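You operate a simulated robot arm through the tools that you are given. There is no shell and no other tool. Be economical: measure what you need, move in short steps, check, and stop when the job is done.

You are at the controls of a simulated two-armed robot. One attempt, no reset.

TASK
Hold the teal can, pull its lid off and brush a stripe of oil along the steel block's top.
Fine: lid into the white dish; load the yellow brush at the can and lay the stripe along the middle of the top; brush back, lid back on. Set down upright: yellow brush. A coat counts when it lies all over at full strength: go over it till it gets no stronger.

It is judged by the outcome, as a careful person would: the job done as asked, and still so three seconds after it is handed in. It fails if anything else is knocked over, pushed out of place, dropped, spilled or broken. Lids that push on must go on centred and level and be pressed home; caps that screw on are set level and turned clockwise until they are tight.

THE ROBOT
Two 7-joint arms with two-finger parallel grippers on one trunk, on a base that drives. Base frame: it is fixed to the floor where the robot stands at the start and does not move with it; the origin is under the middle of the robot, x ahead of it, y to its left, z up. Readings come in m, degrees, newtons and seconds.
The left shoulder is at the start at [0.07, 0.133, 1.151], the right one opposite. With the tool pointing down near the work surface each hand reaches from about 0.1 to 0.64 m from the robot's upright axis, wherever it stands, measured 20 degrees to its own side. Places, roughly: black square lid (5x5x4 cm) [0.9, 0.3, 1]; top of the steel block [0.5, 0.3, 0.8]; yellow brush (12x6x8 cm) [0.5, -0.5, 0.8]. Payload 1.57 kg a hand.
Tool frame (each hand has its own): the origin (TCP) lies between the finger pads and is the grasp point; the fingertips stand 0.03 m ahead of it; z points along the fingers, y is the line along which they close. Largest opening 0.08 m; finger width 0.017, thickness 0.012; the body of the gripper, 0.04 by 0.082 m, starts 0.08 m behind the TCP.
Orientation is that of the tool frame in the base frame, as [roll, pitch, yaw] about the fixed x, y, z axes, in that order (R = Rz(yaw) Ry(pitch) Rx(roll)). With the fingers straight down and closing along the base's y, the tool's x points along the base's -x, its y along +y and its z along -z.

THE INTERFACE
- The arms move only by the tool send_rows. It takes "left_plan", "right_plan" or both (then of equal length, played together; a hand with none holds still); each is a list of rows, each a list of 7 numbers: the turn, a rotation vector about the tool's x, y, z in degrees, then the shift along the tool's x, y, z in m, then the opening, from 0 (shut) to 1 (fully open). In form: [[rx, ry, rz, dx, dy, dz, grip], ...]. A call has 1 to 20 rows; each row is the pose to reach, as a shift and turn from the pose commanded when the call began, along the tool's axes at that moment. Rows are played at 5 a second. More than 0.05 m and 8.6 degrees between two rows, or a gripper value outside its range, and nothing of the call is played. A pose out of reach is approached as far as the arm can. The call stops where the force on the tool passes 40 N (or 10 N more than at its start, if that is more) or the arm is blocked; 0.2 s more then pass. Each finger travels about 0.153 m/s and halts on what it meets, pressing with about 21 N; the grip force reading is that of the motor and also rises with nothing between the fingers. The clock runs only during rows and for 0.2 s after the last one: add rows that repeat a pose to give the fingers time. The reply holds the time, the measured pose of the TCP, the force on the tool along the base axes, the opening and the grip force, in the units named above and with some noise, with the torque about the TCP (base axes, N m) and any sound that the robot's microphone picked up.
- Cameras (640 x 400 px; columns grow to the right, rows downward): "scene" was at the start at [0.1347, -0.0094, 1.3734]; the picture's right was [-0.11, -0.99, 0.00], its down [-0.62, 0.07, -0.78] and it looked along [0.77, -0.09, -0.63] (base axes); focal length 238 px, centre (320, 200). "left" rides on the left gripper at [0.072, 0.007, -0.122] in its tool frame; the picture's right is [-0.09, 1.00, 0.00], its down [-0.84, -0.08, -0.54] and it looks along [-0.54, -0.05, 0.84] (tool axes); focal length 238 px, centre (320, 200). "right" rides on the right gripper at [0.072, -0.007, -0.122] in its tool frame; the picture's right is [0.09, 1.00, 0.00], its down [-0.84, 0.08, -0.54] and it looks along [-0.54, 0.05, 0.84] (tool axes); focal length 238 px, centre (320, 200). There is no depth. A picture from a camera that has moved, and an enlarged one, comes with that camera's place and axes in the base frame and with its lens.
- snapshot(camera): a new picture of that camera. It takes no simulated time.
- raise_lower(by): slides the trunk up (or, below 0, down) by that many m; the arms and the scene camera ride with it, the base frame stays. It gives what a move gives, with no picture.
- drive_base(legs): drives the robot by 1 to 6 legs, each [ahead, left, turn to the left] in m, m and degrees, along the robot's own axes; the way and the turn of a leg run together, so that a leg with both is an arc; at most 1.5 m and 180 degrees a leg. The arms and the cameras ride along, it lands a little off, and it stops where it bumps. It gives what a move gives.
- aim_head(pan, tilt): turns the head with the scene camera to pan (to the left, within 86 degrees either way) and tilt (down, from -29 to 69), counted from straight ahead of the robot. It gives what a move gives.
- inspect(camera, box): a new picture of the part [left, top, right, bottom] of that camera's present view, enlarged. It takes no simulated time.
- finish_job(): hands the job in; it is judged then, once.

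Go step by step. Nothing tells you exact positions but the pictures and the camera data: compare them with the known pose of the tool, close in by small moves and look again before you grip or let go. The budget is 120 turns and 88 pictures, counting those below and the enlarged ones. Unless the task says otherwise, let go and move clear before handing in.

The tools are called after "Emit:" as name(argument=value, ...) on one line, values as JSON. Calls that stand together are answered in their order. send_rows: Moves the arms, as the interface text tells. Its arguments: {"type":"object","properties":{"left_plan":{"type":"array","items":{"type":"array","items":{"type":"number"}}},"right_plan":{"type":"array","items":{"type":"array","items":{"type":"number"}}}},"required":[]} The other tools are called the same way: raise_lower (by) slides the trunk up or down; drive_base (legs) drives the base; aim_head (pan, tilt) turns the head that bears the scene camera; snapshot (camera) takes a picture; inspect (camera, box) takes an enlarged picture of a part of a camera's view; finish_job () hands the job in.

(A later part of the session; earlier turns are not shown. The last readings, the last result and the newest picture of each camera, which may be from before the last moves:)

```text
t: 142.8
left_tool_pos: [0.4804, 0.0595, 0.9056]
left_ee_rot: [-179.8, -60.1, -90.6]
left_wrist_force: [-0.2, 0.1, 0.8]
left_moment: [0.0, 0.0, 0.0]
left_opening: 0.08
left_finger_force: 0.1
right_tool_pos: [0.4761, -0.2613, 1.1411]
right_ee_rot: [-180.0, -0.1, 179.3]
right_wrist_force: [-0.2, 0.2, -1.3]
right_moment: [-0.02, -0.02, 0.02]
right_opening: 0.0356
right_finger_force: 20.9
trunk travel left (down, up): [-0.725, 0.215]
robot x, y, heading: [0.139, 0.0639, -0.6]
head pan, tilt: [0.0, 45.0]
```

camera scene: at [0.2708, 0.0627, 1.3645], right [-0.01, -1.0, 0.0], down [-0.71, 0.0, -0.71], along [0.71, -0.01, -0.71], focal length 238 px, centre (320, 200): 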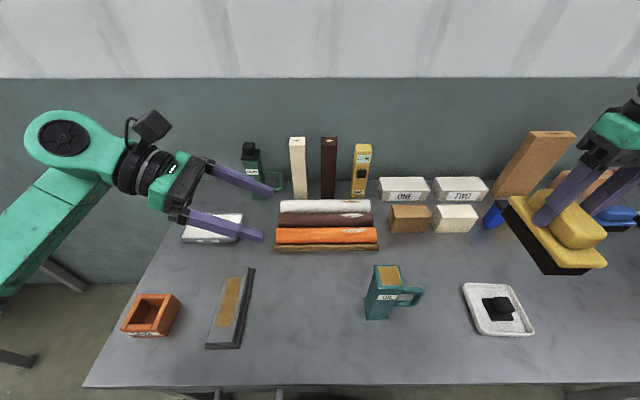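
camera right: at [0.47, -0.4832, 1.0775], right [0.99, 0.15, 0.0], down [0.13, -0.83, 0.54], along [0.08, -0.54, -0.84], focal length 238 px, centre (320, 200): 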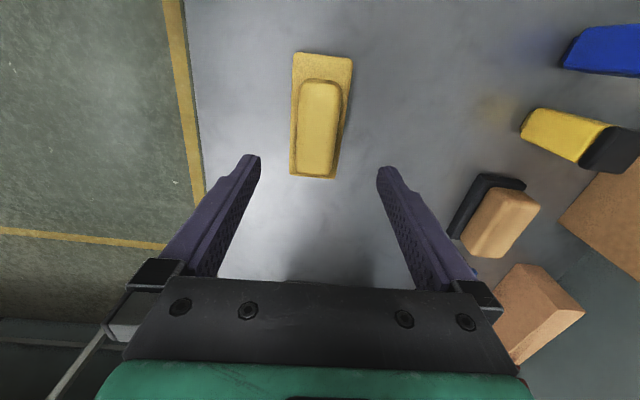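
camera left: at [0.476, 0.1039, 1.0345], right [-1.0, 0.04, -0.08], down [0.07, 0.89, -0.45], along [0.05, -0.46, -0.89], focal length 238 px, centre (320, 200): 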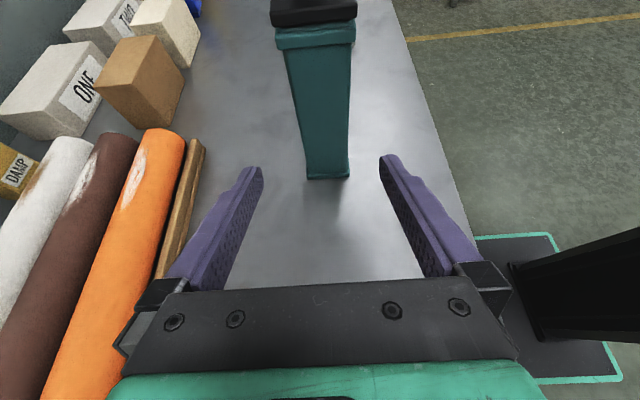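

Emit:
send_rows(left_plan=[[0.43, 0, -0.25, 0.011, 0.001, 0.029, 1], [0.43, 0, -0.25, 0.021, 0.001, 0.058, 1], [0.43, 0, -0.25, 0.032, 0.001, 0.088, 1], [0.43, 0, -0.25, 0.042, 0.001, 0.1167, 1], [0.43, 0, -0.25, 0.042, 0.001, 0.1167, 0.7], [0.43, 0, -0.25, 0.042, 0.001, 0.1167, 0.5], [0.43, 0, -0.25, 0.042, 0.001, 0.1167, 0.3], [0.43, 0, -0.25, 0.042, 0.001, 0.1167, 0.3], [0.43, 0, -0.25, 0.042, 0.001, 0.1167, 0.3]])

Emit:
send_rows(right_plan=[[0, 0, 0, -0.001, 0.04, 0, 0.15], [0, 0, 0, -0.002, 0.08, 0, 0.15], [0, 0, 0, -0.004, 0.12, 0, 0.15], [0, 0, 0, -0.005, 0.16, 0, 0.15], [0, 0, 0, -0.005, 0.194, 0.02, 0.15], [0, 0, 0, -0.005, 0.194, 0.06, 0.15], [0, 0, 0, -0.005, 0.194, 0.09, 0.15], [0, 0, 0, -0.005, 0.194, 0.1, 0.15], [0, 0, 0, -0.005, 0.194, 0.105, 0.15], [0, 0, 0, -0.005, 0.194, 0.105, 0.15]])

Emit:
inspect(camera="scene", box=[310, 200, 470, 330])

```text
t: 144.8
left_tool_pos: [0.4777, -0.0635, 0.8833]
left_ee_rot: [-179.9, -60.0, -90.0]
left_wrist_force: [0.5, 1.1, 0.3]
left_moment: [0.04, 0.05, 0.01]
left_opening: 0.0438
left_finger_force: 21.3
right_tool_pos: [0.4771, -0.2612, 1.1402]
right_ee_rot: [179.9, -0.1, 179.3]
right_wrist_force: [-0.2, -0.4, -1.9]
right_moment: [0.01, -0.02, 0.02]
right_opening: 0.0356
right_finger_force: 20.9
trunk travel left (down, up): [-0.725, 0.215]
robot x, y, heading: [0.1429, 0.0628, -0.6]
head pan, tilt: [0.0, 45.0]
```

```text
t: 147.0
left_tool_pos: [0.4783, -0.0627, 0.8838]
left_ee_rot: [-179.9, -60.2, -89.9]
left_wrist_force: [-0.3, 0.1, 0.5]
left_moment: [0.03, -0.02, 0.02]
left_opening: 0.0438
left_finger_force: 21.2
right_tool_pos: [0.4851, -0.0675, 1.0339]
right_ee_rot: [180.0, -0.2, 179.3]
right_wrist_force: [0.4, 0.1, -1.4]
right_moment: [0.0, 0.0, 0.03]
right_opening: 0.0355
right_finger_force: 21.3
trunk travel left (down, up): [-0.725, 0.215]
robot x, y, heading: [0.1386, 0.0648, -0.4]
head pan, tilt: [0.0, 45.0]
```

```text
3.08 times, centred on (390, 265) of scene
camera zoom: at [0.271, 0.062, 1.3645], right [-0.01, -1.0, 0.0], down [-0.71, 0.01, -0.71], along [0.71, -0.01, -0.71], focal length 732 px, centre (105, 0)
```

zoom: 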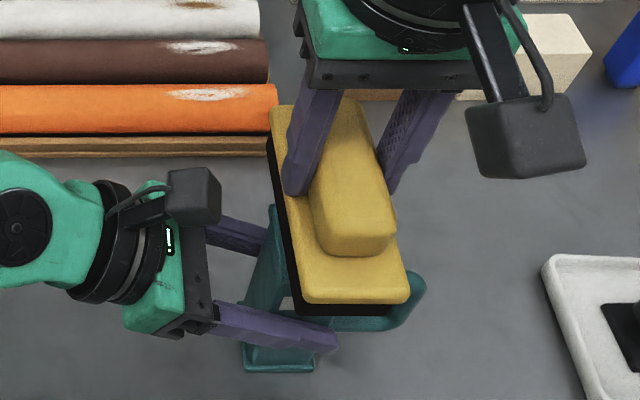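

The can is held and the brush is centred just above the mouth. Lowering to light contact and dwelling.

Emit:
send_rows(right_plan=[[0, 0, 0, 0, 0, 0.002, 0.15], [0, 0, 0, 0, 0, 0.004, 0.15], [0, 0, 0, 0, 0, 0.0055, 0.15], [0, 0, 0, 0, 0, 0.0055, 0.15]])

```text
t: 148.0
left_tool_pos: [0.4777, -0.0625, 0.8854]
left_ee_rot: [-179.9, -60.0, -89.9]
left_wrist_force: [2.4, 1.4, -4.8]
left_moment: [-0.36, 0.16, 0.12]
left_opening: 0.0438
left_finger_force: 20.9
right_tool_pos: [0.4856, -0.067, 1.0292]
right_ee_rot: [179.9, 0.0, 179.3]
right_wrist_force: [1.9, -3.3, 15.4]
right_moment: [-0.24, -0.27, -0.05]
right_opening: 0.0356
right_finger_force: 20.8
trunk travel left (down, up): [-0.725, 0.215]
robot x, y, heading: [0.1385, 0.0628, -0.6]
head pan, tilt: [0.0, 45.0]
```

In contact at 15 N. I'll draw it gently over the mouth, lift, then release the can and back the left hand off.

Emit:
send_rows(right_plan=[[0, 0, 0, 0, 0, -0.0005, 0.15], [0, 0, 0, -0.01, 0, -0.0005, 0.15], [0, 0, 0, -0.02, 0, -0.0005, 0.15], [0, 0, 0, -0.01, 0, -0.0005, 0.15], [0, 0, 0, 0, 0, -0.0005, 0.15], [0, 0, 0, 0.01, 0, -0.0005, 0.15], [0, 0, 0, 0.02, 0, -0.0005, 0.15], [0, 0, 0, 0.01, 0, -0.0005, 0.15], [0, 0, 0, 0, 0, 0, 0.15], [0, 0, 0, 0, 0, 0, 0.15], [0, 0, 0, 0, 0, 0, 0.15], [0, 0, 0, 0, 0, -0.02, 0.15], [0, 0, 0, 0, 0, -0.06, 0.15], [0, 0, 0, 0, 0, -0.1, 0.15]])

Emit:
send_rows(left_plan=[[0, 0, 0, 0, 0, 0, 0.7], [0, 0, 0, 0, 0, 0, 1], [0, 0, 0, 0, 0, 0, 1], [0, 0, 0, -0.011, 0, -0.029, 1], [0, 0, 0, -0.021, 0, -0.058, 1], [0, 0, 0, -0.032, 0, -0.087, 1], [0, 0, 0, -0.042, 0, -0.1145, 1], [0, 0, 0, -0.012, 0, -0.15, 1], [0, 0, 0, 0.02, 0, -0.186, 1], [0, 0, 0, 0.052, 0, -0.222, 1], [0, 0, 0, 0.07, 0, -0.258, 1], [0, 0, 0, 0.086, 0, -0.2925, 1]])

Emit:
drive_base(legs=[[0, 0.42, 0.4]])

```text
t: 150.1
left_tool_pos: [0.4765, -0.0622, 0.884]
left_ee_rot: [-179.6, -60.1, -90.0]
left_wrist_force: [-1.2, 2.1, 3.6]
left_moment: [0.18, 0.12, 0.04]
left_opening: 0.0439
left_finger_force: 20.8
right_tool_pos: [0.4813, -0.0675, 1.0299]
right_ee_rot: [-179.8, -0.4, 179.3]
right_wrist_force: [-2.4, -3.2, 11.5]
right_moment: [-0.23, 0.16, 0.03]
right_opening: 0.0355
right_finger_force: 20.9
trunk travel left (down, up): [-0.725, 0.215]
robot x, y, heading: [0.14, 0.0618, -0.2]
head pan, tilt: [0.0, 45.0]
stopped in row 10 (right hand): the force on the tool passed its limit (the readings are from after the stop); the commanded pose is now the measured one
```

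```text
t: 152.7
left_tool_pos: [0.4736, 0.1491, 1.1063]
left_ee_rot: [-179.7, -60.2, -90.0]
left_wrist_force: [1.0, -1.3, 0.1]
left_moment: [0.02, 0.0, -0.01]
left_opening: 0.08
left_finger_force: 0.0
right_tool_pos: [0.4802, -0.0682, 1.0298]
right_ee_rot: [180.0, -0.3, 179.2]
right_wrist_force: [-0.8, -1.1, 18.7]
right_moment: [-0.09, -0.06, 0.03]
right_opening: 0.0355
right_finger_force: 20.8
trunk travel left (down, up): [-0.725, 0.215]
robot x, y, heading: [0.1447, 0.0618, -0.4]
head pan, tilt: [0.0, 45.0]
```

```text
t: 153.5
left_tool_pos: [0.4771, 0.1585, 1.1034]
left_ee_rot: [-179.7, -59.9, -90.0]
left_wrist_force: [0.2, -0.2, -0.2]
left_moment: [0.02, 0.0, -0.02]
left_opening: 0.0801
left_finger_force: 0.0
right_tool_pos: [0.4837, -0.0596, 1.0302]
right_ee_rot: [-179.7, -0.2, 179.3]
right_wrist_force: [-0.7, -1.6, 7.3]
right_moment: [-0.36, 0.17, -0.05]
right_opening: 0.0354
right_finger_force: 21.0
trunk travel left (down, up): [-0.725, 0.215]
robot x, y, heading: [0.1433, 0.0756, -0.5]
head pan, tilt: [0.0, 45.0]
stopped in leg 1: the force on the tool passed its limit (the readings are from after the stop); the commanded pose is now the measured one
```

The load stroke stopped early on force with the brush still on the can, and the drive then stopped itself after about 1 cm. I should not have batched those. I'll look at the can now.

Emit:
inspect(camera="scene", box=[310, 200, 470, 330])

```text
3.08 times, centred on (390, 265) of scene
camera zoom: at [0.2701, 0.0712, 1.3641], right [-0.01, -1.0, 0.0], down [-0.71, 0.01, -0.71], along [0.71, -0.01, -0.71], focal length 732 px, centre (105, 0)
```

zoom: 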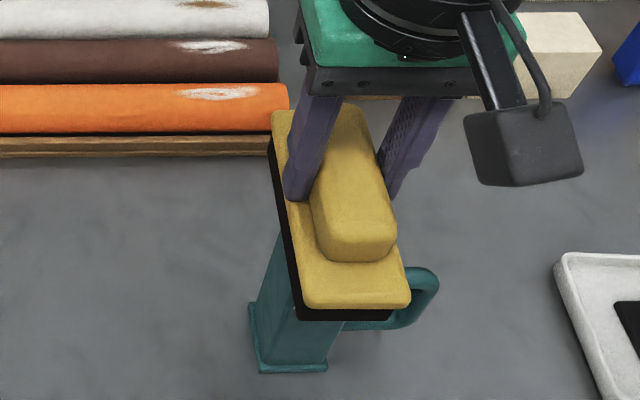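

The can still stands upright in its place. I'll lift the brush straight up.

Emit:
send_rows(right_plan=[[0, 0, 0, 0, 0, -0.003, 0.15], [0, 0, 0, 0, 0, -0.01, 0.15], [0, 0, 0, 0, 0, -0.03, 0.15], [0, 0, 0, 0, 0, -0.06, 0.15], [0, 0, 0, 0, 0, -0.1, 0.15], [0, 0, 0, 0, 0, -0.1, 0.15]])

Emit:
inspect(camera="scene", box=[310, 180, 470, 330])

```text
t: 154.9
left_tool_pos: [0.4769, 0.1598, 1.1027]
left_ee_rot: [-179.9, -60.0, -89.9]
left_wrist_force: [0.7, 0.1, -0.5]
left_moment: [0.03, 0.03, 0.02]
left_opening: 0.0801
left_finger_force: 0.1
right_tool_pos: [0.4837, -0.058, 1.1292]
right_ee_rot: [-179.8, -0.2, 179.3]
right_wrist_force: [0.5, -0.6, -1.8]
right_moment: [-0.01, 0.0, 0.0]
right_opening: 0.0357
right_finger_force: 21.2
trunk travel left (down, up): [-0.725, 0.215]
robot x, y, heading: [0.1363, 0.0692, -0.4]
head pan, tilt: [0.0, 45.0]
```

```text
2.67 times, centred on (390, 255) of scene
camera zoom: at [0.2711, 0.0731, 1.3645], right [-0.01, -1.0, 0.0], down [-0.71, 0.01, -0.71], along [0.71, -0.01, -0.71], focal length 634 px, centre (133, 53)
```

zoom: 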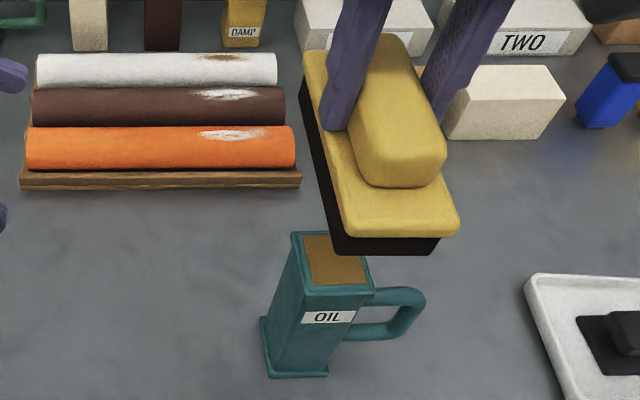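

The can is fine and the brush is free. Now I'll drive to the block.

Emit:
drive_base(legs=[[0, 0.415, 0.3]])

```text
t: 156.6
left_tool_pos: [0.4789, 0.3413, 1.1045]
left_ee_rot: [180.0, -60.4, -91.4]
left_wrist_force: [0.9, 0.4, 0.0]
left_moment: [-0.09, 0.03, -0.01]
left_opening: 0.0801
left_finger_force: 0.1
right_tool_pos: [0.477, 0.1229, 1.1288]
right_ee_rot: [-179.3, -0.4, 177.5]
right_wrist_force: [-0.9, 1.0, -1.3]
right_moment: [-0.09, 0.0, -0.03]
right_opening: 0.0358
right_finger_force: 21.2
trunk travel left (down, up): [-0.725, 0.215]
robot x, y, heading: [0.1338, 0.2598, -2.0]
head pan, tilt: [0.0, 45.0]
stopped in leg 1: the robot was blocked; the commanded pose is now the measured one
```

The drive was blocked partway. I'll look before doing anything else.

Emit:
snapshot(camera="scene")

```text
10 pictures are left
camera scene: at [0.2691, 0.2623, 1.3642], right [-0.04, -1.0, 0.01], down [-0.71, 0.02, -0.71], along [0.71, -0.03, -0.71], focal length 238 px, centre (320, 200)
```

scene: 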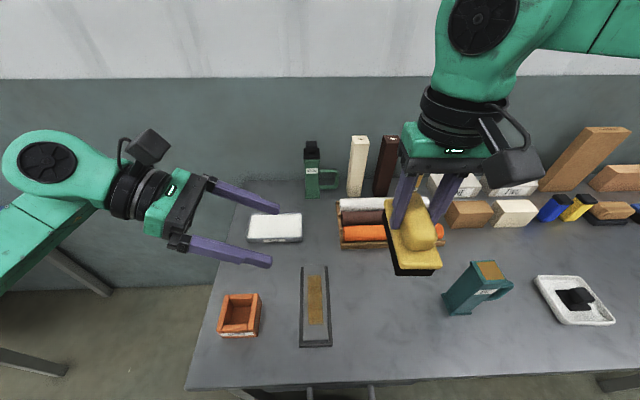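

Nothing has been disturbed; the base probably caught on the drawer handle at the table front. I'll back up 6 cm straight, straighten the heading, go left, and come forward again.

Emit:
drive_base(legs=[[-0.07, 0, 0], [0, 0, 2]])

Emit:
drive_base(legs=[[0, 0.225, 0]])

```text
t: 158.0
left_tool_pos: [0.4027, 0.3496, 1.1035]
left_ee_rot: [179.9, -60.0, -89.5]
left_wrist_force: [0.6, 0.5, 0.0]
left_moment: [-0.01, 0.03, -0.04]
left_opening: 0.0803
left_finger_force: 0.0
right_tool_pos: [0.4092, 0.1322, 1.1287]
right_ee_rot: [-179.8, -0.3, 179.4]
right_wrist_force: [0.3, 0.1, -2.4]
right_moment: [0.03, 0.02, -0.01]
right_opening: 0.0358
right_finger_force: 21.2
trunk travel left (down, up): [-0.725, 0.215]
robot x, y, heading: [0.0621, 0.261, -0.2]
head pan, tilt: [0.0, 45.0]
```

```text
t: 159.7
left_tool_pos: [0.4012, 0.5763, 1.1048]
left_ee_rot: [-180.0, -59.9, -89.7]
left_wrist_force: [-0.3, -0.5, 0.3]
left_moment: [-0.01, 0.0, 0.06]
left_opening: 0.0797
left_finger_force: 0.1
right_tool_pos: [0.4074, 0.3581, 1.1281]
right_ee_rot: [-179.8, -0.3, 179.4]
right_wrist_force: [0.5, 0.7, -0.9]
right_moment: [0.0, 0.02, 0.01]
right_opening: 0.0353
right_finger_force: 20.4
trunk travel left (down, up): [-0.725, 0.215]
robot x, y, heading: [0.0658, 0.4886, -0.2]
head pan, tilt: [0.0, 45.0]
```

Emit:
drive_base(legs=[[0.07, 0, 0]])

```text
t: 160.7
left_tool_pos: [0.4685, 0.5772, 1.1052]
left_ee_rot: [-179.5, -60.0, -89.9]
left_wrist_force: [0.4, -0.5, -0.5]
left_moment: [0.04, 0.01, 0.04]
left_opening: 0.0801
left_finger_force: 0.0
right_tool_pos: [0.4741, 0.3581, 1.1311]
right_ee_rot: [-179.8, -0.1, 179.6]
right_wrist_force: [0.4, 0.2, -2.4]
right_moment: [0.03, -0.06, 0.0]
right_opening: 0.0354
right_finger_force: 21.7
trunk travel left (down, up): [-0.725, 0.215]
robot x, y, heading: [0.1326, 0.4907, -0.1]
head pan, tilt: [0.0, 45.0]
```

Now over the block and down to hover.

Emit:
send_rows(right_plan=[[0, 0, 0, -0.005, -0.03, 0.03, 0.15], [0, 0, 0, -0.01, -0.06, 0.06, 0.15], [0, 0, 0, -0.016, -0.0945, 0.085, 0.15], [0, 0, 0, -0.016, -0.0945, 0.13, 0.15], [0, 0, 0, -0.016, -0.0945, 0.175, 0.15], [0, 0, 0, -0.016, -0.0945, 0.21, 0.15], [0, 0, 0, -0.016, -0.0945, 0.224, 0.15], [0, 0, 0, -0.016, -0.0945, 0.224, 0.15]])

```text
t: 162.5
left_tool_pos: [0.4702, 0.5779, 1.1037]
left_ee_rot: [-179.9, -60.0, -89.5]
left_wrist_force: [-0.1, 0.4, 0.4]
left_moment: [-0.03, 0.0, 0.03]
left_opening: 0.0801
left_finger_force: 0.1
right_tool_pos: [0.4946, 0.2627, 0.908]
right_ee_rot: [-179.8, -0.3, 179.6]
right_wrist_force: [-0.2, 1.8, -1.5]
right_moment: [0.0, -0.05, -0.01]
right_opening: 0.0353
right_finger_force: 20.5
trunk travel left (down, up): [-0.725, 0.215]
robot x, y, heading: [0.1331, 0.4881, -0.3]
head pan, tilt: [0.0, 45.0]
```

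Emit:
send_rows(right_plan=[[-0.2, 0, 0, 0, 0, 0.004, 0.15], [-0.2, 0, 0, 0, 0, 0.006, 0.15], [-0.2, 0, 0, 0, 0, 0.0075, 0.15], [-0.2, 0, 0, 0, 0, 0.0075, 0.15]])

```text
t: 163.5
left_tool_pos: [0.4706, 0.5779, 1.1048]
left_ee_rot: [-179.7, -60.0, -89.7]
left_wrist_force: [0.0, -0.1, 0.1]
left_moment: [0.01, -0.02, -0.02]
left_opening: 0.0798
left_finger_force: 0.1
right_tool_pos: [0.4919, 0.2649, 0.9001]
right_ee_rot: [180.0, -0.2, 179.5]
right_wrist_force: [-0.3, -2.3, 3.3]
right_moment: [0.0, -0.33, -0.08]
right_opening: 0.0354
right_finger_force: 20.7
trunk travel left (down, up): [-0.725, 0.215]
robot x, y, heading: [0.1319, 0.4921, 0.1]
head pan, tilt: [0.0, 45.0]
```

Light contact. I'll add 1 mm and stroke the full stripe.

Emit:
send_rows(right_plan=[[0, 0, 0, 0.012, -0.001, 0.001, 0.15], [0, 0, 0, 0.024, -0.001, 0.001, 0.15], [0, 0, 0, 0.036, -0.001, 0.001, 0.15], [0, 0, 0, 0.048, -0.001, 0.001, 0.15], [0, 0, 0, 0.06, -0.001, 0.001, 0.15], [0, 0, 0, 0.06, -0.001, 0.001, 0.15], [0, 0, 0, 0.048, -0.001, 0.001, 0.15], [0, 0, 0, 0.036, -0.001, 0.001, 0.15], [0, 0, 0, 0.024, -0.001, 0.001, 0.15], [0, 0, 0, 0.012, -0.001, 0.001, 0.15], [0, 0, 0, 0, -0.001, 0.001, 0.15], [0, 0, 0, -0.012, -0.001, 0.001, 0.15], [0, 0, 0, -0.024, -0.001, 0.001, 0.15], [0, 0, 0, -0.036, -0.001, 0.001, 0.15], [0, 0, 0, -0.048, -0.001, 0.001, 0.15], [0, 0, 0, -0.06, -0.001, 0.001, 0.15], [0, 0, 0, -0.06, -0.001, 0.001, 0.15]])

```text
t: 164.3
left_tool_pos: [0.4685, 0.5786, 1.1037]
left_ee_rot: [-179.6, -60.0, -89.7]
left_wrist_force: [-0.4, -0.3, 0.5]
left_moment: [0.01, 0.01, -0.02]
left_opening: 0.08
left_finger_force: 0.0
right_tool_pos: [0.4605, 0.2662, 0.9006]
right_ee_rot: [179.9, 0.3, 179.5]
right_wrist_force: [-0.6, 3.8, 17.8]
right_moment: [-0.04, 0.9, -0.06]
right_opening: 0.0353
right_finger_force: 20.9
trunk travel left (down, up): [-0.725, 0.215]
robot x, y, heading: [0.1317, 0.4902, -0.2]
head pan, tilt: [0.0, 45.0]
stopped in row 3 (right hand): the force on the tool passed its limit (the readings are from after the stop); the commanded pose is now the measured one
```

The force peaked and stopped the stroke. I'll ease up about 1 mm and stroke more gently.

Emit:
send_rows(right_plan=[[0, 0, 0, 0, -0.002, -0.0008, 0.15], [0, 0, 0, 0.009, -0.002, -0.0008, 0.15], [0, 0, 0, 0.018, -0.002, -0.0008, 0.15], [0, 0, 0, 0.027, -0.002, -0.0008, 0.15], [0, 0, 0, 0.018, -0.002, -0.0008, 0.15], [0, 0, 0, 0.009, -0.002, -0.0008, 0.15], [0, 0, 0, 0, -0.002, -0.0008, 0.15], [0, 0, 0, -0.009, -0.002, -0.0008, 0.15], [0, 0, 0, -0.018, -0.002, -0.0008, 0.15], [0, 0, 0, -0.027, -0.002, -0.0008, 0.15], [0, 0, 0, -0.036, -0.002, -0.0008, 0.15], [0, 0, 0, -0.045, -0.002, -0.0008, 0.15], [0, 0, 0, -0.054, -0.002, -0.0008, 0.15], [0, 0, 0, -0.063, -0.002, -0.0008, 0.15], [0, 0, 0, -0.072, -0.002, -0.0008, 0.15], [0, 0, 0, -0.08, -0.002, -0.0008, 0.15], [0, 0, 0, -0.087, -0.002, -0.0008, 0.15], [0, 0, 0, -0.087, -0.002, -0.0008, 0.15]])

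```text
t: 168.1
left_tool_pos: [0.4671, 0.5784, 1.105]
left_ee_rot: [-179.5, -60.1, -89.9]
left_wrist_force: [0.0, 0.7, 0.3]
left_moment: [0.03, 0.02, -0.03]
left_opening: 0.08
left_finger_force: 0.1
right_tool_pos: [0.5476, 0.2637, 0.8996]
right_ee_rot: [179.9, 0.5, 179.6]
right_wrist_force: [-3.5, -0.5, 15.2]
right_moment: [-0.01, 0.24, 0.03]
right_opening: 0.0356
right_finger_force: 20.7
trunk travel left (down, up): [-0.725, 0.215]
robot x, y, heading: [0.1342, 0.4883, 0.0]
head pan, tilt: [0.0, 45.0]
```

In good contact at 15 N. I'll stroke back to the near end.

Emit:
send_rows(right_plan=[[0, 0, 0, 0.008, 0, 0, 0.15], [0, 0, 0, 0.016, 0, 0, 0.15], [0, 0, 0, 0.025, 0, 0, 0.15], [0, 0, 0, 0.034, 0, 0, 0.15], [0, 0, 0, 0.043, 0, 0, 0.15], [0, 0, 0, 0.052, 0, 0, 0.15], [0, 0, 0, 0.061, 0, 0, 0.15], [0, 0, 0, 0.07, 0, 0, 0.15], [0, 0, 0, 0.079, 0, 0, 0.15], [0, 0, 0, 0.088, 0, 0, 0.15], [0, 0, 0, 0.097, 0, 0, 0.15], [0, 0, 0, 0.106, 0, 0, 0.15], [0, 0, 0, 0.114, 0, 0, 0.15], [0, 0, 0, 0.106, 0, 0, 0.15], [0, 0, 0, 0.097, 0, 0, 0.15], [0, 0, 0, 0.088, 0, 0, 0.15], [0, 0, 0, 0.079, 0, 0, 0.15], [0, 0, 0, 0.07, 0, 0, 0.15], [0, 0, 0, 0.061, 0, 0, 0.15], [0, 0, 0, 0.052, 0, 0, 0.15]])

```text
t: 172.3
left_tool_pos: [0.4677, 0.5782, 1.1048]
left_ee_rot: [-179.6, -60.2, -89.7]
left_wrist_force: [0.1, -0.6, -0.8]
left_moment: [-0.01, -0.03, -0.02]
left_opening: 0.0799
left_finger_force: 0.0
right_tool_pos: [0.4961, 0.2643, 0.8992]
right_ee_rot: [180.0, 0.2, 179.6]
right_wrist_force: [-1.5, -0.2, 10.7]
right_moment: [-0.02, 0.68, -0.01]
right_opening: 0.0359
right_finger_force: 20.8
trunk travel left (down, up): [-0.725, 0.215]
robot x, y, heading: [0.1311, 0.4932, -0.0]
head pan, tilt: [0.0, 45.0]
```

One more pass to the far end, then lift clear.

Emit:
send_rows(right_plan=[[0, 0, 0, -0.009, 0, 0, 0.15], [0, 0, 0, -0.018, 0, 0, 0.15], [0, 0, 0, -0.027, 0, 0, 0.15], [0, 0, 0, -0.036, 0, 0, 0.15], [0, 0, 0, -0.045, 0, 0, 0.15], [0, 0, 0, -0.052, 0, 0, 0.15], [0, 0, 0, -0.036, 0, 0, 0.15], [0, 0, 0, -0.027, 0, 0, 0.15], [0, 0, 0, -0.018, 0, 0, 0.15], [0, 0, 0, -0.009, 0, 0, 0.15], [0, 0, 0, 0, 0, -0.03, 0.15], [0, 0, 0, 0, -0.02, -0.06, 0.15], [0, 0, 0, 0, -0.05, -0.09, 0.15], [0, 0, 0, 0, -0.08, -0.12, 0.15], [0, 0, 0, 0, -0.1, -0.16, 0.15], [0, 0, 0, 0, -0.1, -0.2, 0.15], [0, 0, 0, 0, -0.1, -0.24, 0.15]])

Emit:
inspect(camera="scene", box=[400, 262, 460, 332])

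```text
t: 175.9
left_tool_pos: [0.4704, 0.579, 1.104]
left_ee_rot: [-179.7, -60.1, -89.6]
left_wrist_force: [-1.2, 0.5, -0.2]
left_moment: [0.01, 0.0, -0.01]
left_opening: 0.0799
left_finger_force: 0.0
right_tool_pos: [0.4939, 0.1631, 1.142]
right_ee_rot: [-180.0, 0.2, 179.7]
right_wrist_force: [0.6, 1.2, -2.2]
right_moment: [-0.02, 0.0, 0.0]
right_opening: 0.0357
right_finger_force: 21.1
trunk travel left (down, up): [-0.725, 0.215]
robot x, y, heading: [0.131, 0.4901, -0.2]
head pan, tilt: [0.0, 45.0]
```

```text
5.71 times, centred on (430, 297) of scene
camera zoom: at [0.2639, 0.4902, 1.3645], right [0.0, -1.0, 0.0], down [-0.71, 0.0, -0.71], along [0.71, 0.0, -0.71], focal length 1359 px, centre (-309, -354)
```

zoom: 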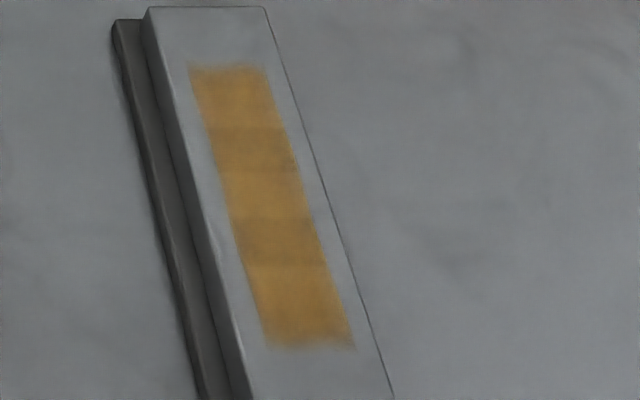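

The stripe looks the same after a reload and several more passes, so it is at full strength. Next I'll return the brush: back away from the table edge, drive right, then come in again.

Emit:
drive_base(legs=[[-0.07, 0, 0], [0, -0.69, 0]])

```text
t: 180.4
left_tool_pos: [0.3979, -0.1165, 1.1043]
left_ee_rot: [-179.9, -60.1, -89.4]
left_wrist_force: [0.1, -1.0, -0.1]
left_moment: [0.01, -0.06, 0.01]
left_opening: 0.0799
left_finger_force: 0.2
right_tool_pos: [0.4216, -0.5328, 1.1421]
right_ee_rot: [-179.9, 0.2, 179.6]
right_wrist_force: [-0.7, -0.4, -1.5]
right_moment: [-0.04, 0.01, 0.01]
right_opening: 0.0357
right_finger_force: 21.0
trunk travel left (down, up): [-0.725, 0.215]
robot x, y, heading: [0.0638, -0.2061, 0.1]
head pan, tilt: [0.0, 45.0]
```

Emit:
drive_base(legs=[[0.045, 0, 0]])

Emit:
send_rows(right_plan=[[0, 0, 7.8, -0.001, -0.002, 0, 0.15], [0, 0, 15.6, -0.002, -0.004, 0, 0.15], [0, 0, 23.3, -0.003, -0.006, 0, 0.15], [0, 0, 31.1, -0.004, -0.008, 0, 0.15], [0, 0, 38.9, -0.005, -0.01, 0.01, 0.15], [0, 0, 46.7, -0.006, -0.012, 0.02, 0.15], [0, 0, 54.5, -0.007, -0.014, 0.03, 0.15], [0, 0, 62.3, -0.008, -0.016, 0.05, 0.15], [0, 0, 70, -0.01, -0.018, 0.07, 0.15], [0, 0, 77.8, -0.011, -0.02, 0.1, 0.15], [0, 0, 85.6, -0.012, -0.02, 0.13, 0.15], [0, 0, 85.6, -0.012, -0.02, 0.16, 0.15], [0, 0, 85.6, -0.012, -0.02, 0.19, 0.15], [0, 0, 85.6, -0.012, -0.02, 0.19, 0.15]])

```text
t: 181.3
left_tool_pos: [0.4381, -0.1184, 1.1062]
left_ee_rot: [-179.3, -60.0, -89.9]
left_wrist_force: [-0.7, 0.3, 0.5]
left_moment: [0.01, -0.02, 0.03]
left_opening: 0.08
left_finger_force: 0.0
right_tool_pos: [0.4613, -0.534, 1.1452]
right_ee_rot: [180.0, 0.3, 179.7]
right_wrist_force: [-0.8, 0.1, -0.9]
right_moment: [-0.02, -0.06, 0.0]
right_opening: 0.0356
right_finger_force: 20.4
trunk travel left (down, up): [-0.725, 0.215]
robot x, y, heading: [0.1021, -0.2056, -0.1]
head pan, tilt: [0.0, 45.0]
```

```text
t: 184.3
left_tool_pos: [0.4418, -0.1175, 1.1051]
left_ee_rot: [-179.8, -60.1, -89.5]
left_wrist_force: [0.8, -0.4, 0.0]
left_moment: [-0.02, 0.01, -0.01]
left_opening: 0.0798
left_finger_force: 0.2
right_tool_pos: [0.4795, -0.5537, 0.9515]
right_ee_rot: [179.8, 0.0, 94.2]
right_wrist_force: [0.3, 0.3, -2.1]
right_moment: [0.04, 0.01, -0.02]
right_opening: 0.0356
right_finger_force: 20.6
trunk travel left (down, up): [-0.725, 0.215]
robot x, y, heading: [0.1069, -0.2085, 0.0]
head pan, tilt: [0.0, 45.0]
```

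The brush is back over its place at the original yaw. Lowering it to just above the table.

Emit:
send_rows(right_plan=[[0, 0, 0, 0, 0, 0.025, 0.15], [0, 0, 0, 0, 0, 0.05, 0.15], [0, 0, 0, 0, 0, 0.07, 0.15], [0, 0, 0, 0, 0, 0.077, 0.15], [0, 0, 0, 0, 0, 0.08, 0.15], [0, 0, 0, 0, 0, 0.08, 0.15]])

Emit:
inspect(camera="scene", box=[340, 230, 540, 330])

```text
t: 185.7
left_tool_pos: [0.4431, -0.1185, 1.105]
left_ee_rot: [-179.8, -59.9, -89.5]
left_wrist_force: [0.3, -0.8, 0.2]
left_moment: [-0.01, -0.01, -0.03]
left_opening: 0.08
left_finger_force: 0.0
right_tool_pos: [0.4801, -0.5538, 0.8707]
right_ee_rot: [179.7, 0.0, 94.1]
right_wrist_force: [-0.7, -0.1, -1.8]
right_moment: [0.0, -0.01, 0.01]
right_opening: 0.0357
right_finger_force: 20.7
trunk travel left (down, up): [-0.725, 0.215]
robot x, y, heading: [0.1089, -0.2077, 0.0]
head pan, tilt: [0.0, 45.0]
```

```text
3.20 times, centred on (440, 280) of scene
camera zoom: at [0.2362, -0.2062, 1.3645], right [0.0, -1.0, 0.0], down [-0.71, 0.0, -0.71], along [0.71, 0.0, -0.71], focal length 761 px, centre (-64, -56)
```

zoom: 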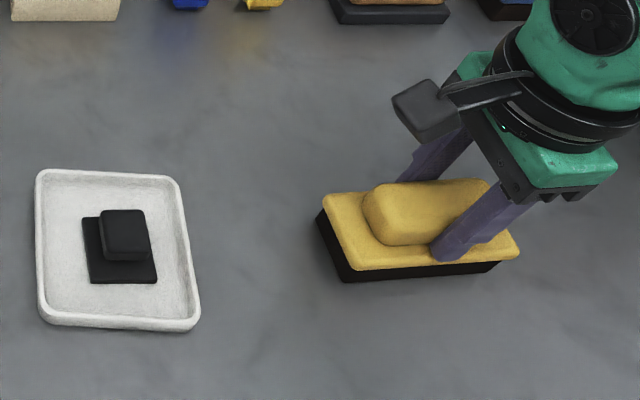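

Emit:
send_rows(right_plan=[[0.3, 0, 0, 0, 0, 0.001, 0.15], [0.3, 0, 0, 0, 0, 0.002, 0.15], [0.3, 0, 0, 0, 0, 0.002, 0.15]])

```text
t: 186.5
left_tool_pos: [0.4416, -0.1172, 1.1046]
left_ee_rot: [-179.6, -60.1, -89.5]
left_wrist_force: [0.5, -0.9, -0.2]
left_moment: [-0.03, 0.01, 0.01]
left_opening: 0.08
left_finger_force: 0.0
right_tool_pos: [0.4783, -0.5533, 0.8693]
right_ee_rot: [-179.9, 0.1, 94.1]
right_wrist_force: [2.9, -2.0, 6.9]
right_moment: [-0.64, -0.12, 0.07]
right_opening: 0.0356
right_finger_force: 20.7
trunk travel left (down, up): [-0.725, 0.215]
robot x, y, heading: [0.1061, -0.2017, 0.0]
head pan, tilt: [0.0, 45.0]
```

The brush has touched the table. Releasing it and rising.

Emit:
send_rows(right_plan=[[0, 0, 0, 0, 0, 0, 0.45], [0, 0, 0, 0, 0, 0, 0.6], [0, 0, 0, 0, 0, 0, 0.8], [0, 0, 0, 0, 0, 0, 0.8], [0, 0, 0, 0, 0, -0.03, 0.8], [0, 0, 0, 0, 0, -0.07, 0.8], [0, 0, 0, 0, 0, -0.11, 0.8], [0, 0, 0, 0, 0, -0.15, 0.8], [0, 0, 0, 0, 0, -0.18, 0.8]])

Emit:
inspect(camera="scene", box=[340, 230, 540, 330])

```text
t: 188.5
left_tool_pos: [0.4417, -0.118, 1.1055]
left_ee_rot: [-179.6, -60.0, -89.5]
left_wrist_force: [1.2, 0.2, -0.1]
left_moment: [0.0, 0.02, 0.0]
left_opening: 0.08
left_finger_force: 0.0
right_tool_pos: [0.4804, -0.5526, 1.0474]
right_ee_rot: [-179.9, -0.1, 94.1]
right_wrist_force: [0.5, -0.7, -0.2]
right_moment: [-0.01, -0.01, -0.01]
right_opening: 0.0643
right_finger_force: 0.1
trunk travel left (down, up): [-0.725, 0.215]
robot x, y, heading: [0.107, -0.2077, 0.1]
head pan, tilt: [0.0, 45.0]
```

```text
3.20 times, centred on (440, 280) of scene
camera zoom: at [0.2357, -0.2055, 1.3646], right [0.0, -1.0, 0.0], down [-0.71, 0.0, -0.71], along [0.71, 0.0, -0.71], focal length 761 px, centre (-64, -56)
```

zoom: 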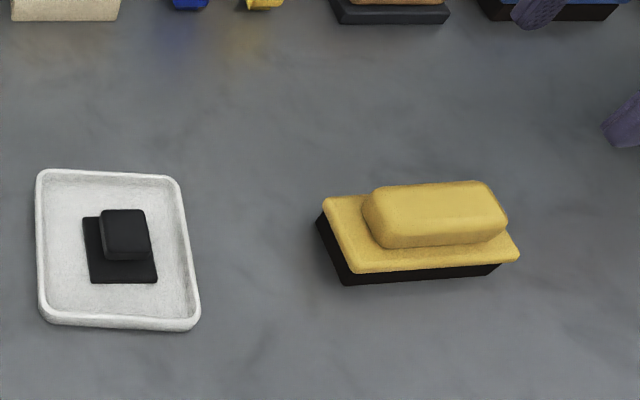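

The brush stands upright in its place. I'll go back over the lid at the yaw I left it, then down onto its knob.

Emit:
send_rows(right_plan=[[0, 0, -7.2, 0.018, 0.0009, 0, 0.7], [0, 0, -14.4, 0.036, 0.0017, 0, 0.7], [0, 0, -21.6, 0.053, 0.0026, 0, 0.7], [0, 0, -28.8, 0.071, 0.0034, 0, 0.7], [0, 0, -36, 0.089, 0.0043, 0, 0.7], [0, 0, -43.1, 0.106, 0.0051, 0, 0.7], [0, 0, -50.3, 0.124, 0.006, 0, 0.7], [0, 0, -57.5, 0.142, 0.0068, 0, 0.7], [0, 0, -64.7, 0.16, 0.0077, 0, 0.7], [0, 0, -71.9, 0.177, 0.0085, 0, 0.7], [0, 0, -79, 0.195, 0.0094, 0.02, 0.7], [0, 0, -86.2, 0.2127, 0.0102, 0.05, 0.7], [0, 0, -86.2, 0.2127, 0.0102, 0.09, 0.7], [0, 0, -86.2, 0.2127, 0.0102, 0.13, 0.7], [0, 0, -86.2, 0.2127, 0.0102, 0.13, 0.7]])

```text
t: 191.7
left_tool_pos: [0.4408, -0.1172, 1.105]
left_ee_rot: [-179.7, -60.1, -89.5]
left_wrist_force: [1.1, -0.9, -0.2]
left_moment: [-0.02, -0.02, -0.03]
left_opening: 0.0803
left_finger_force: 0.1
right_tool_pos: [0.4697, -0.3419, 0.9185]
right_ee_rot: [180.0, -0.1, -179.7]
right_wrist_force: [-0.3, -0.1, 0.2]
right_moment: [0.0, -0.01, 0.02]
right_opening: 0.056
right_finger_force: 0.1
trunk travel left (down, up): [-0.725, 0.215]
robot x, y, heading: [0.1041, -0.2059, -0.1]
head pan, tilt: [0.0, 45.0]
```

Emit:
send_rows(right_plan=[[0, 0, 0, -0.0055, 0.002, 0.03, 0.7], [0, 0, 0, -0.0055, 0.002, 0.055, 0.7], [0, 0, 0, -0.0055, 0.002, 0.07, 0.7], [0, 0, 0, -0.0055, 0.002, 0.07, 0.7]])

Emit:
inspect(camera="right", box=[220, 60, 420, 200])

```text
t: 192.7
left_tool_pos: [0.4416, -0.1179, 1.1036]
left_ee_rot: [-179.8, -60.1, -89.5]
left_wrist_force: [-1.0, 0.4, -0.8]
left_moment: [0.01, 0.0, 0.02]
left_opening: 0.0799
left_finger_force: 0.1
right_tool_pos: [0.4788, -0.3366, 0.8489]
right_ee_rot: [-180.0, 0.0, -179.7]
right_wrist_force: [0.3, 0.2, 0.1]
right_moment: [-0.02, 0.02, -0.02]
right_opening: 0.056
right_finger_force: 0.1
trunk travel left (down, up): [-0.725, 0.215]
robot x, y, heading: [0.1014, -0.2046, -0.1]
head pan, tilt: [0.0, 45.0]
```

```text
2.86 times, centred on (320, 130) of right
camera zoom: at [0.4065, -0.3446, 0.9701], right [-0.1, 1.0, 0.0], down [0.84, 0.08, 0.54], along [0.54, 0.05, -0.84], focal length 681 px, centre (320, 400)
```

zoom: 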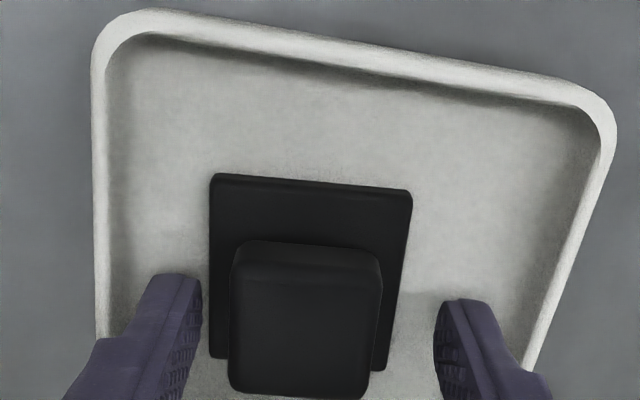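

I'm about 3 mm off in both x and y from where I released it. I'll correct that, close, and lift.

Emit:
send_rows(right_plan=[[0, 0, 0, 0.003, -0.0025, 0, 0.7], [0, 0, 0, 0.003, -0.0025, 0, 0.7], [0, 0, 0, 0.003, -0.0025, 0, 0.45], [0, 0, 0, 0.003, -0.0025, 0, 0.2], [0, 0, 0, 0.003, -0.0025, 0, 0.2], [0, 0, 0, 0.003, -0.0025, 0, 0.2]])

```text
t: 194.1
left_tool_pos: [0.4414, -0.1171, 1.1039]
left_ee_rot: [-179.7, -60.2, -89.5]
left_wrist_force: [-0.2, 0.0, -0.5]
left_moment: [-0.02, 0.01, 0.01]
left_opening: 0.0804
left_finger_force: 0.0
right_tool_pos: [0.4775, -0.3393, 0.8489]
right_ee_rot: [-179.9, -0.1, -179.7]
right_wrist_force: [0.2, 0.5, -0.5]
right_moment: [0.0, -0.01, -0.02]
right_opening: 0.0311
right_finger_force: 20.8
trunk travel left (down, up): [-0.725, 0.215]
robot x, y, heading: [0.1033, -0.2048, 0.1]
head pan, tilt: [0.0, 45.0]
```

The lid is gripped. Lifting it high, then driving left to the can.

Emit:
send_rows(right_plan=[[0, 0, 0, 0, 0, -0.02, 0.2], [0, 0, 0, 0, 0, -0.06, 0.2], [0, 0, 0, 0, 0, -0.1, 0.2], [0, 0, 0, 0, 0, -0.14, 0.2], [0, 0, 0, 0, 0, -0.18, 0.2], [0, 0, 0, 0, 0, -0.22, 0.2], [0, 0, 0, 0, 0, -0.26, 0.2], [0, 0, 0, 0, 0, -0.27, 0.2]])

```text
t: 195.9
left_tool_pos: [0.4399, -0.1186, 1.1041]
left_ee_rot: [-179.7, -60.1, -89.5]
left_wrist_force: [0.5, -0.1, -0.2]
left_moment: [0.0, 0.0, -0.03]
left_opening: 0.0801
left_finger_force: 0.1
right_tool_pos: [0.4751, -0.345, 1.1213]
right_ee_rot: [179.9, -0.1, -179.6]
right_wrist_force: [-1.0, 0.2, 0.2]
right_moment: [0.01, 0.0, 0.0]
right_opening: 0.0308
right_finger_force: 21.1
trunk travel left (down, up): [-0.725, 0.215]
robot x, y, heading: [0.1019, -0.2097, 0.1]
head pan, tilt: [0.0, 45.0]
```

Emit:
drive_base(legs=[[0, 0.25, 0]])

```text
t: 197.7
left_tool_pos: [0.4417, 0.1272, 1.1033]
left_ee_rot: [-179.7, -60.0, -89.3]
left_wrist_force: [0.5, 1.0, 0.1]
left_moment: [-0.03, -0.02, -0.01]
left_opening: 0.0803
left_finger_force: 0.1
right_tool_pos: [0.4765, -0.1001, 1.1214]
right_ee_rot: [179.8, -0.1, -179.8]
right_wrist_force: [0.6, -0.6, 0.1]
right_moment: [-0.01, 0.0, -0.02]
right_opening: 0.0311
right_finger_force: 20.4
trunk travel left (down, up): [-0.725, 0.215]
robot x, y, heading: [0.1066, 0.0371, 0.3]
head pan, tilt: [0.0, 45.0]
```

Emit:
send_rows(left_plan=[[-0.6, 0, 0.35, -0.023, -0.006, 0.026, 1], [-0.6, 0, 0.35, -0.046, -0.013, 0.052, 1], [-0.6, 0, 0.35, -0.069, -0.019, 0.078, 1], [-0.6, 0, 0.35, -0.092, -0.026, 0.104, 1], [-0.6, 0, 0.35, -0.115, -0.032, 0.13, 1], [-0.6, 0, 0.35, -0.137, -0.038, 0.1565, 1], [-0.6, 0, 0.35, -0.137, -0.038, 0.1565, 1]])

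```text
t: 199.3
left_tool_pos: [0.4803, 0.0643, 0.9089]
left_ee_rot: [-179.8, -60.1, -90.2]
left_wrist_force: [1.0, -0.3, 0.3]
left_moment: [-0.03, 0.04, 0.02]
left_opening: 0.08
left_finger_force: 0.1
right_tool_pos: [0.4756, -0.0997, 1.1211]
right_ee_rot: [-179.9, -0.1, -179.7]
right_wrist_force: [-0.1, -0.4, -0.5]
right_moment: [0.02, 0.0, -0.01]
right_opening: 0.031
right_finger_force: 20.7
trunk travel left (down, up): [-0.725, 0.215]
robot x, y, heading: [0.1008, 0.0413, -0.1]
head pan, tilt: [0.0, 45.0]
```

Emit:
send_rows(left_plan=[[0, 0, 0, 0.01, 0.001, 0.03, 1], [0, 0, 0, 0.02, 0.001, 0.06, 1], [0, 0, 0, 0.031, 0.001, 0.091, 1], [0, 0, 0, 0.0416, 0.001, 0.122, 1], [0, 0, 0, 0.0416, 0.001, 0.122, 0.7], [0, 0, 0, 0.0416, 0.001, 0.122, 0.5], [0, 0, 0, 0.0416, 0.001, 0.122, 0.3], [0, 0, 0, 0.0416, 0.001, 0.122, 0.3], [0, 0, 0, 0.0416, 0.001, 0.122, 0.3]])

Emit:
inspect(camera="scene", box=[310, 180, 450, 310])

```text
t: 201.3
left_tool_pos: [0.4775, -0.0661, 0.8837]
left_ee_rot: [-179.8, -60.0, -90.1]
left_wrist_force: [0.2, 0.3, 0.1]
left_moment: [0.0, -0.01, 0.01]
left_opening: 0.0437
left_finger_force: 21.5
right_tool_pos: [0.4758, -0.0989, 1.1194]
right_ee_rot: [-179.9, -0.1, -179.8]
right_wrist_force: [0.0, 0.4, -0.8]
right_moment: [-0.03, -0.04, -0.01]
right_opening: 0.0314
right_finger_force: 20.8
trunk travel left (down, up): [-0.725, 0.215]
robot x, y, heading: [0.1079, 0.038, 0.4]
head pan, tilt: [0.0, 45.0]
```

```text
3.08 times, centred on (380, 245) of scene
camera zoom: at [0.2361, 0.0393, 1.3645], right [0.0, -1.0, 0.0], down [-0.71, 0.0, -0.71], along [0.71, 0.0, -0.71], focal length 732 px, centre (135, 62)
```

zoom: 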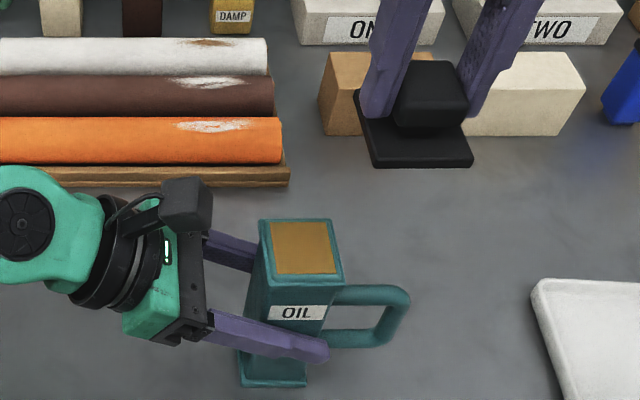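

The can is held. The lid must go straight down on it, so I'll bring it to about 2 cm above the mouth and compare edges.

Emit:
send_rows(right_plan=[[0, 0, 0, -0.002, 0.018, 0, 0.2], [0, 0, 0, -0.0045, 0.037, 0.02, 0.2], [0, 0, 0, -0.0045, 0.037, 0.06, 0.2], [0, 0, 0, -0.0045, 0.037, 0.085, 0.2], [0, 0, 0, -0.0045, 0.037, 0.098, 0.2], [0, 0, 0, -0.0045, 0.037, 0.098, 0.2]])

Emit:
inspect(camera="scene", box=[330, 200, 420, 280])

```text
t: 202.7
left_tool_pos: [0.4761, -0.0653, 0.8836]
left_ee_rot: [-179.7, -59.9, -90.1]
left_wrist_force: [1.2, 0.8, -0.6]
left_moment: [0.01, 0.02, 0.02]
left_opening: 0.044
left_finger_force: 20.7
right_tool_pos: [0.48, -0.065, 1.0236]
right_ee_rot: [-180.0, 0.0, -179.7]
right_wrist_force: [-0.5, 0.2, 0.0]
right_moment: [-0.04, 0.04, 0.05]
right_opening: 0.0309
right_finger_force: 20.9
trunk travel left (down, up): [-0.725, 0.215]
robot x, y, heading: [0.1041, 0.0422, 0.4]
head pan, tilt: [0.0, 45.0]
```

```text
5.00 times, centred on (375, 240) of scene
camera zoom: at [0.2359, 0.0391, 1.3645], right [0.0, -1.0, 0.0], down [-0.71, 0.0, -0.71], along [0.71, 0.0, -0.71], focal length 1189 px, centre (45, 0)
```

zoom: 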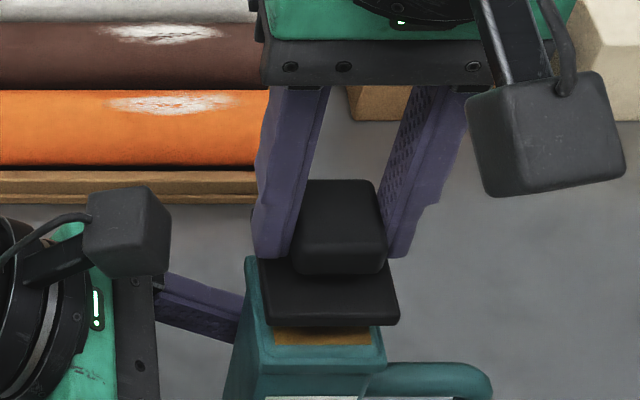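

The lid is within 1 mm in y and perhaps 2–3 mm too far in x. I'll shift it slightly back, lower to about 5 mm above, and check again.

Emit:
send_rows(right_plan=[[0, 0, 0, 0.0015, 0.0005, 0.005, 0.2], [0, 0, 0, 0.0015, 0.0005, 0.01, 0.2], [0, 0, 0, 0.0015, 0.0005, 0.015, 0.2], [0, 0, 0, 0.0015, 0.0005, 0.015, 0.2]])

Emit:
inspect(camera="scene", box=[340, 220, 400, 280])

```text
t: 203.7
left_tool_pos: [0.4788, -0.065, 0.8832]
left_ee_rot: [-179.8, -60.1, -90.1]
left_wrist_force: [-0.1, -0.5, 0.8]
left_moment: [0.01, -0.04, 0.0]
left_opening: 0.0438
left_finger_force: 21.3
right_tool_pos: [0.4783, -0.0627, 1.0085]
right_ee_rot: [179.9, -0.1, -179.6]
right_wrist_force: [-0.1, 1.4, -1.2]
right_moment: [0.01, -0.06, 0.01]
right_opening: 0.0308
right_finger_force: 20.9
trunk travel left (down, up): [-0.725, 0.215]
robot x, y, heading: [0.1071, 0.04, 0.3]
head pan, tilt: [0.0, 45.0]
```

```text
6.67 times, centred on (370, 250) of scene
camera zoom: at [0.2361, 0.0394, 1.3645], right [0.0, -1.0, 0.0], down [-0.71, 0.0, -0.71], along [0.71, 0.0, -0.71], focal length 1586 px, centre (-13, -133)
```

zoom: 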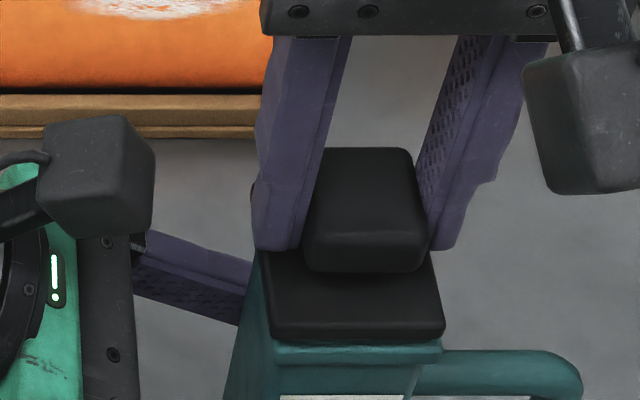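

Lined up within about 1 mm. Now I'll push the lid down steadily.

Emit:
send_rows(right_plan=[[0, 0, 0, 0, 0, 0.002, 0.2], [0, 0, 0, 0, 0, 0.004, 0.2], [0, 0, 0, 0, 0, 0.0055, 0.2], [0, 0, 0, 0, 0, 0.007, 0.2], [0, 0, 0, 0, 0, 0.007, 0.2]])

```text
t: 204.9
left_tool_pos: [0.4774, -0.0645, 0.884]
left_ee_rot: [-179.5, -60.0, -90.1]
left_wrist_force: [6.0, -0.9, -7.0]
left_moment: [0.03, -0.03, 0.0]
left_opening: 0.0439
left_finger_force: 21.3
right_tool_pos: [0.4793, -0.0616, 1.0013]
right_ee_rot: [179.9, -0.1, -179.6]
right_wrist_force: [-1.5, -0.4, 23.6]
right_moment: [-0.08, -0.03, -0.01]
right_opening: 0.0312
right_finger_force: 21.2
trunk travel left (down, up): [-0.725, 0.215]
robot x, y, heading: [0.1044, 0.0361, 0.0]
head pan, tilt: [0.0, 45.0]
```

The force is 23.6 N but there was no click yet. Pressing a little further.

Emit:
send_rows(right_plan=[[0, 0, 0, 0, 0, 0.001, 0.2], [0, 0, 0, 0, 0, 0.002, 0.2], [0, 0, 0, 0, 0, 0.003, 0.2], [0, 0, 0, 0, 0, 0.003, 0.2]])

```text
t: 205.9
left_tool_pos: [0.4767, -0.0643, 0.8835]
left_ee_rot: [-179.7, -60.1, -90.2]
left_wrist_force: [1.5, -1.9, -7.2]
left_moment: [0.41, -0.19, -0.07]
left_opening: 0.0438
left_finger_force: 20.6
right_tool_pos: [0.4776, -0.0611, 0.9989]
right_ee_rot: [179.9, 0.0, -179.7]
right_wrist_force: [1.9, 1.8, 23.8]
right_moment: [0.0, -0.07, -0.01]
right_opening: 0.0308
right_finger_force: 20.5
trunk travel left (down, up): [-0.725, 0.215]
robot x, y, heading: [0.1057, 0.0395, 0.2]
head pan, tilt: [0.0, 45.0]
```

The fingers are now slipping on the knob. I'll let go, rise, close the fingers and look, then press on the knob's top.

Emit:
send_rows(right_plan=[[0, 0, 0, 0, 0, -0.002, 0.2], [0, 0, 0, 0, 0, -0.002, 0.45], [0, 0, 0, 0, 0, -0.002, 0.65], [0, 0, 0, 0, 0, -0.002, 0.65], [0, 0, 0, 0, 0, -0.03, 0.65], [0, 0, 0, 0, 0, -0.06, 0.5], [0, 0, 0, 0, 0, -0.06, 0.2], [0, 0, 0, 0, 0, -0.06, 0], [0, 0, 0, 0, 0, -0.06, 0]])

Emit:
inspect(camera="scene", box=[335, 205, 415, 275])

```text
t: 207.9
left_tool_pos: [0.4765, -0.0662, 0.8845]
left_ee_rot: [-179.6, -60.1, -90.2]
left_wrist_force: [-0.6, 0.5, 0.5]
left_moment: [0.08, 0.09, 0.0]
left_opening: 0.0439
left_finger_force: 20.9
right_tool_pos: [0.4788, -0.0632, 1.0566]
right_ee_rot: [-179.9, -0.1, -179.7]
right_wrist_force: [0.6, -0.3, 0.4]
right_moment: [0.0, -0.02, -0.03]
right_opening: 0.0003
right_finger_force: 21.1
trunk travel left (down, up): [-0.725, 0.215]
robot x, y, heading: [0.1073, 0.0391, -0.1]
head pan, tilt: [0.0, 45.0]
heard: snap
```

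```text
5.71 times, centred on (375, 240) of scene
camera zoom: at [0.2358, 0.0394, 1.3646], right [0.0, -1.0, 0.0], down [-0.71, 0.0, -0.71], along [0.71, 0.0, -0.71], focal length 1359 px, centre (6, -29)
```

zoom: 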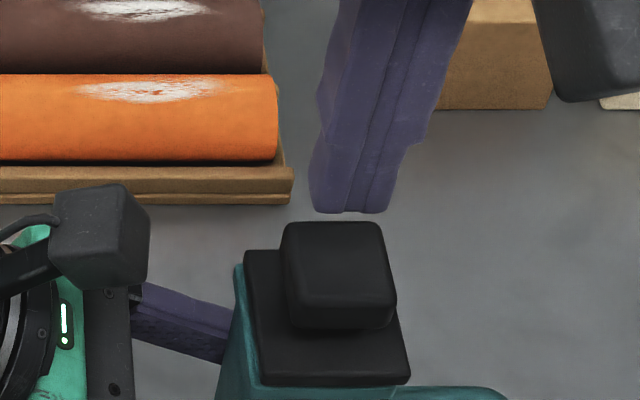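

I heard a snap. To be sure it's home I'll press straight down on the middle of the knob with closed fingers.

Emit:
send_rows(right_plan=[[0, 0, 0, 0.0025, -0.002, 0.01, 0], [0, 0, 0, 0.0025, -0.002, 0.02, 0], [0, 0, 0, 0.0025, -0.002, 0.026, 0], [0, 0, 0, 0.0025, -0.002, 0.028, 0], [0, 0, 0, 0.0025, -0.002, 0.03, 0], [0, 0, 0, 0.0025, -0.002, 0.032, 0], [0, 0, 0, 0.0025, -0.002, 0.034, 0], [0, 0, 0, 0.0025, -0.002, 0.034, 0]])

```text
t: 209.5
left_tool_pos: [0.4789, -0.0641, 0.8839]
left_ee_rot: [-179.6, -60.0, -90.1]
left_wrist_force: [1.3, 1.4, 4.1]
left_moment: [-0.13, 0.4, -0.09]
left_opening: 0.0437
left_finger_force: 21.0
right_tool_pos: [0.4759, -0.0628, 1.0276]
right_ee_rot: [179.7, 0.4, -179.8]
right_wrist_force: [-0.2, -3.9, 13.6]
right_moment: [-0.1, 0.04, 0.1]
right_opening: 0.0002
right_finger_force: 20.9
trunk travel left (down, up): [-0.725, 0.215]
robot x, y, heading: [0.1049, 0.0388, 0.1]
head pan, tilt: [0.0, 45.0]
stopped in row 8 (right hand): the force on the tool passed its limit (the readings are from after the stop); the commanded pose is now the measured one
```

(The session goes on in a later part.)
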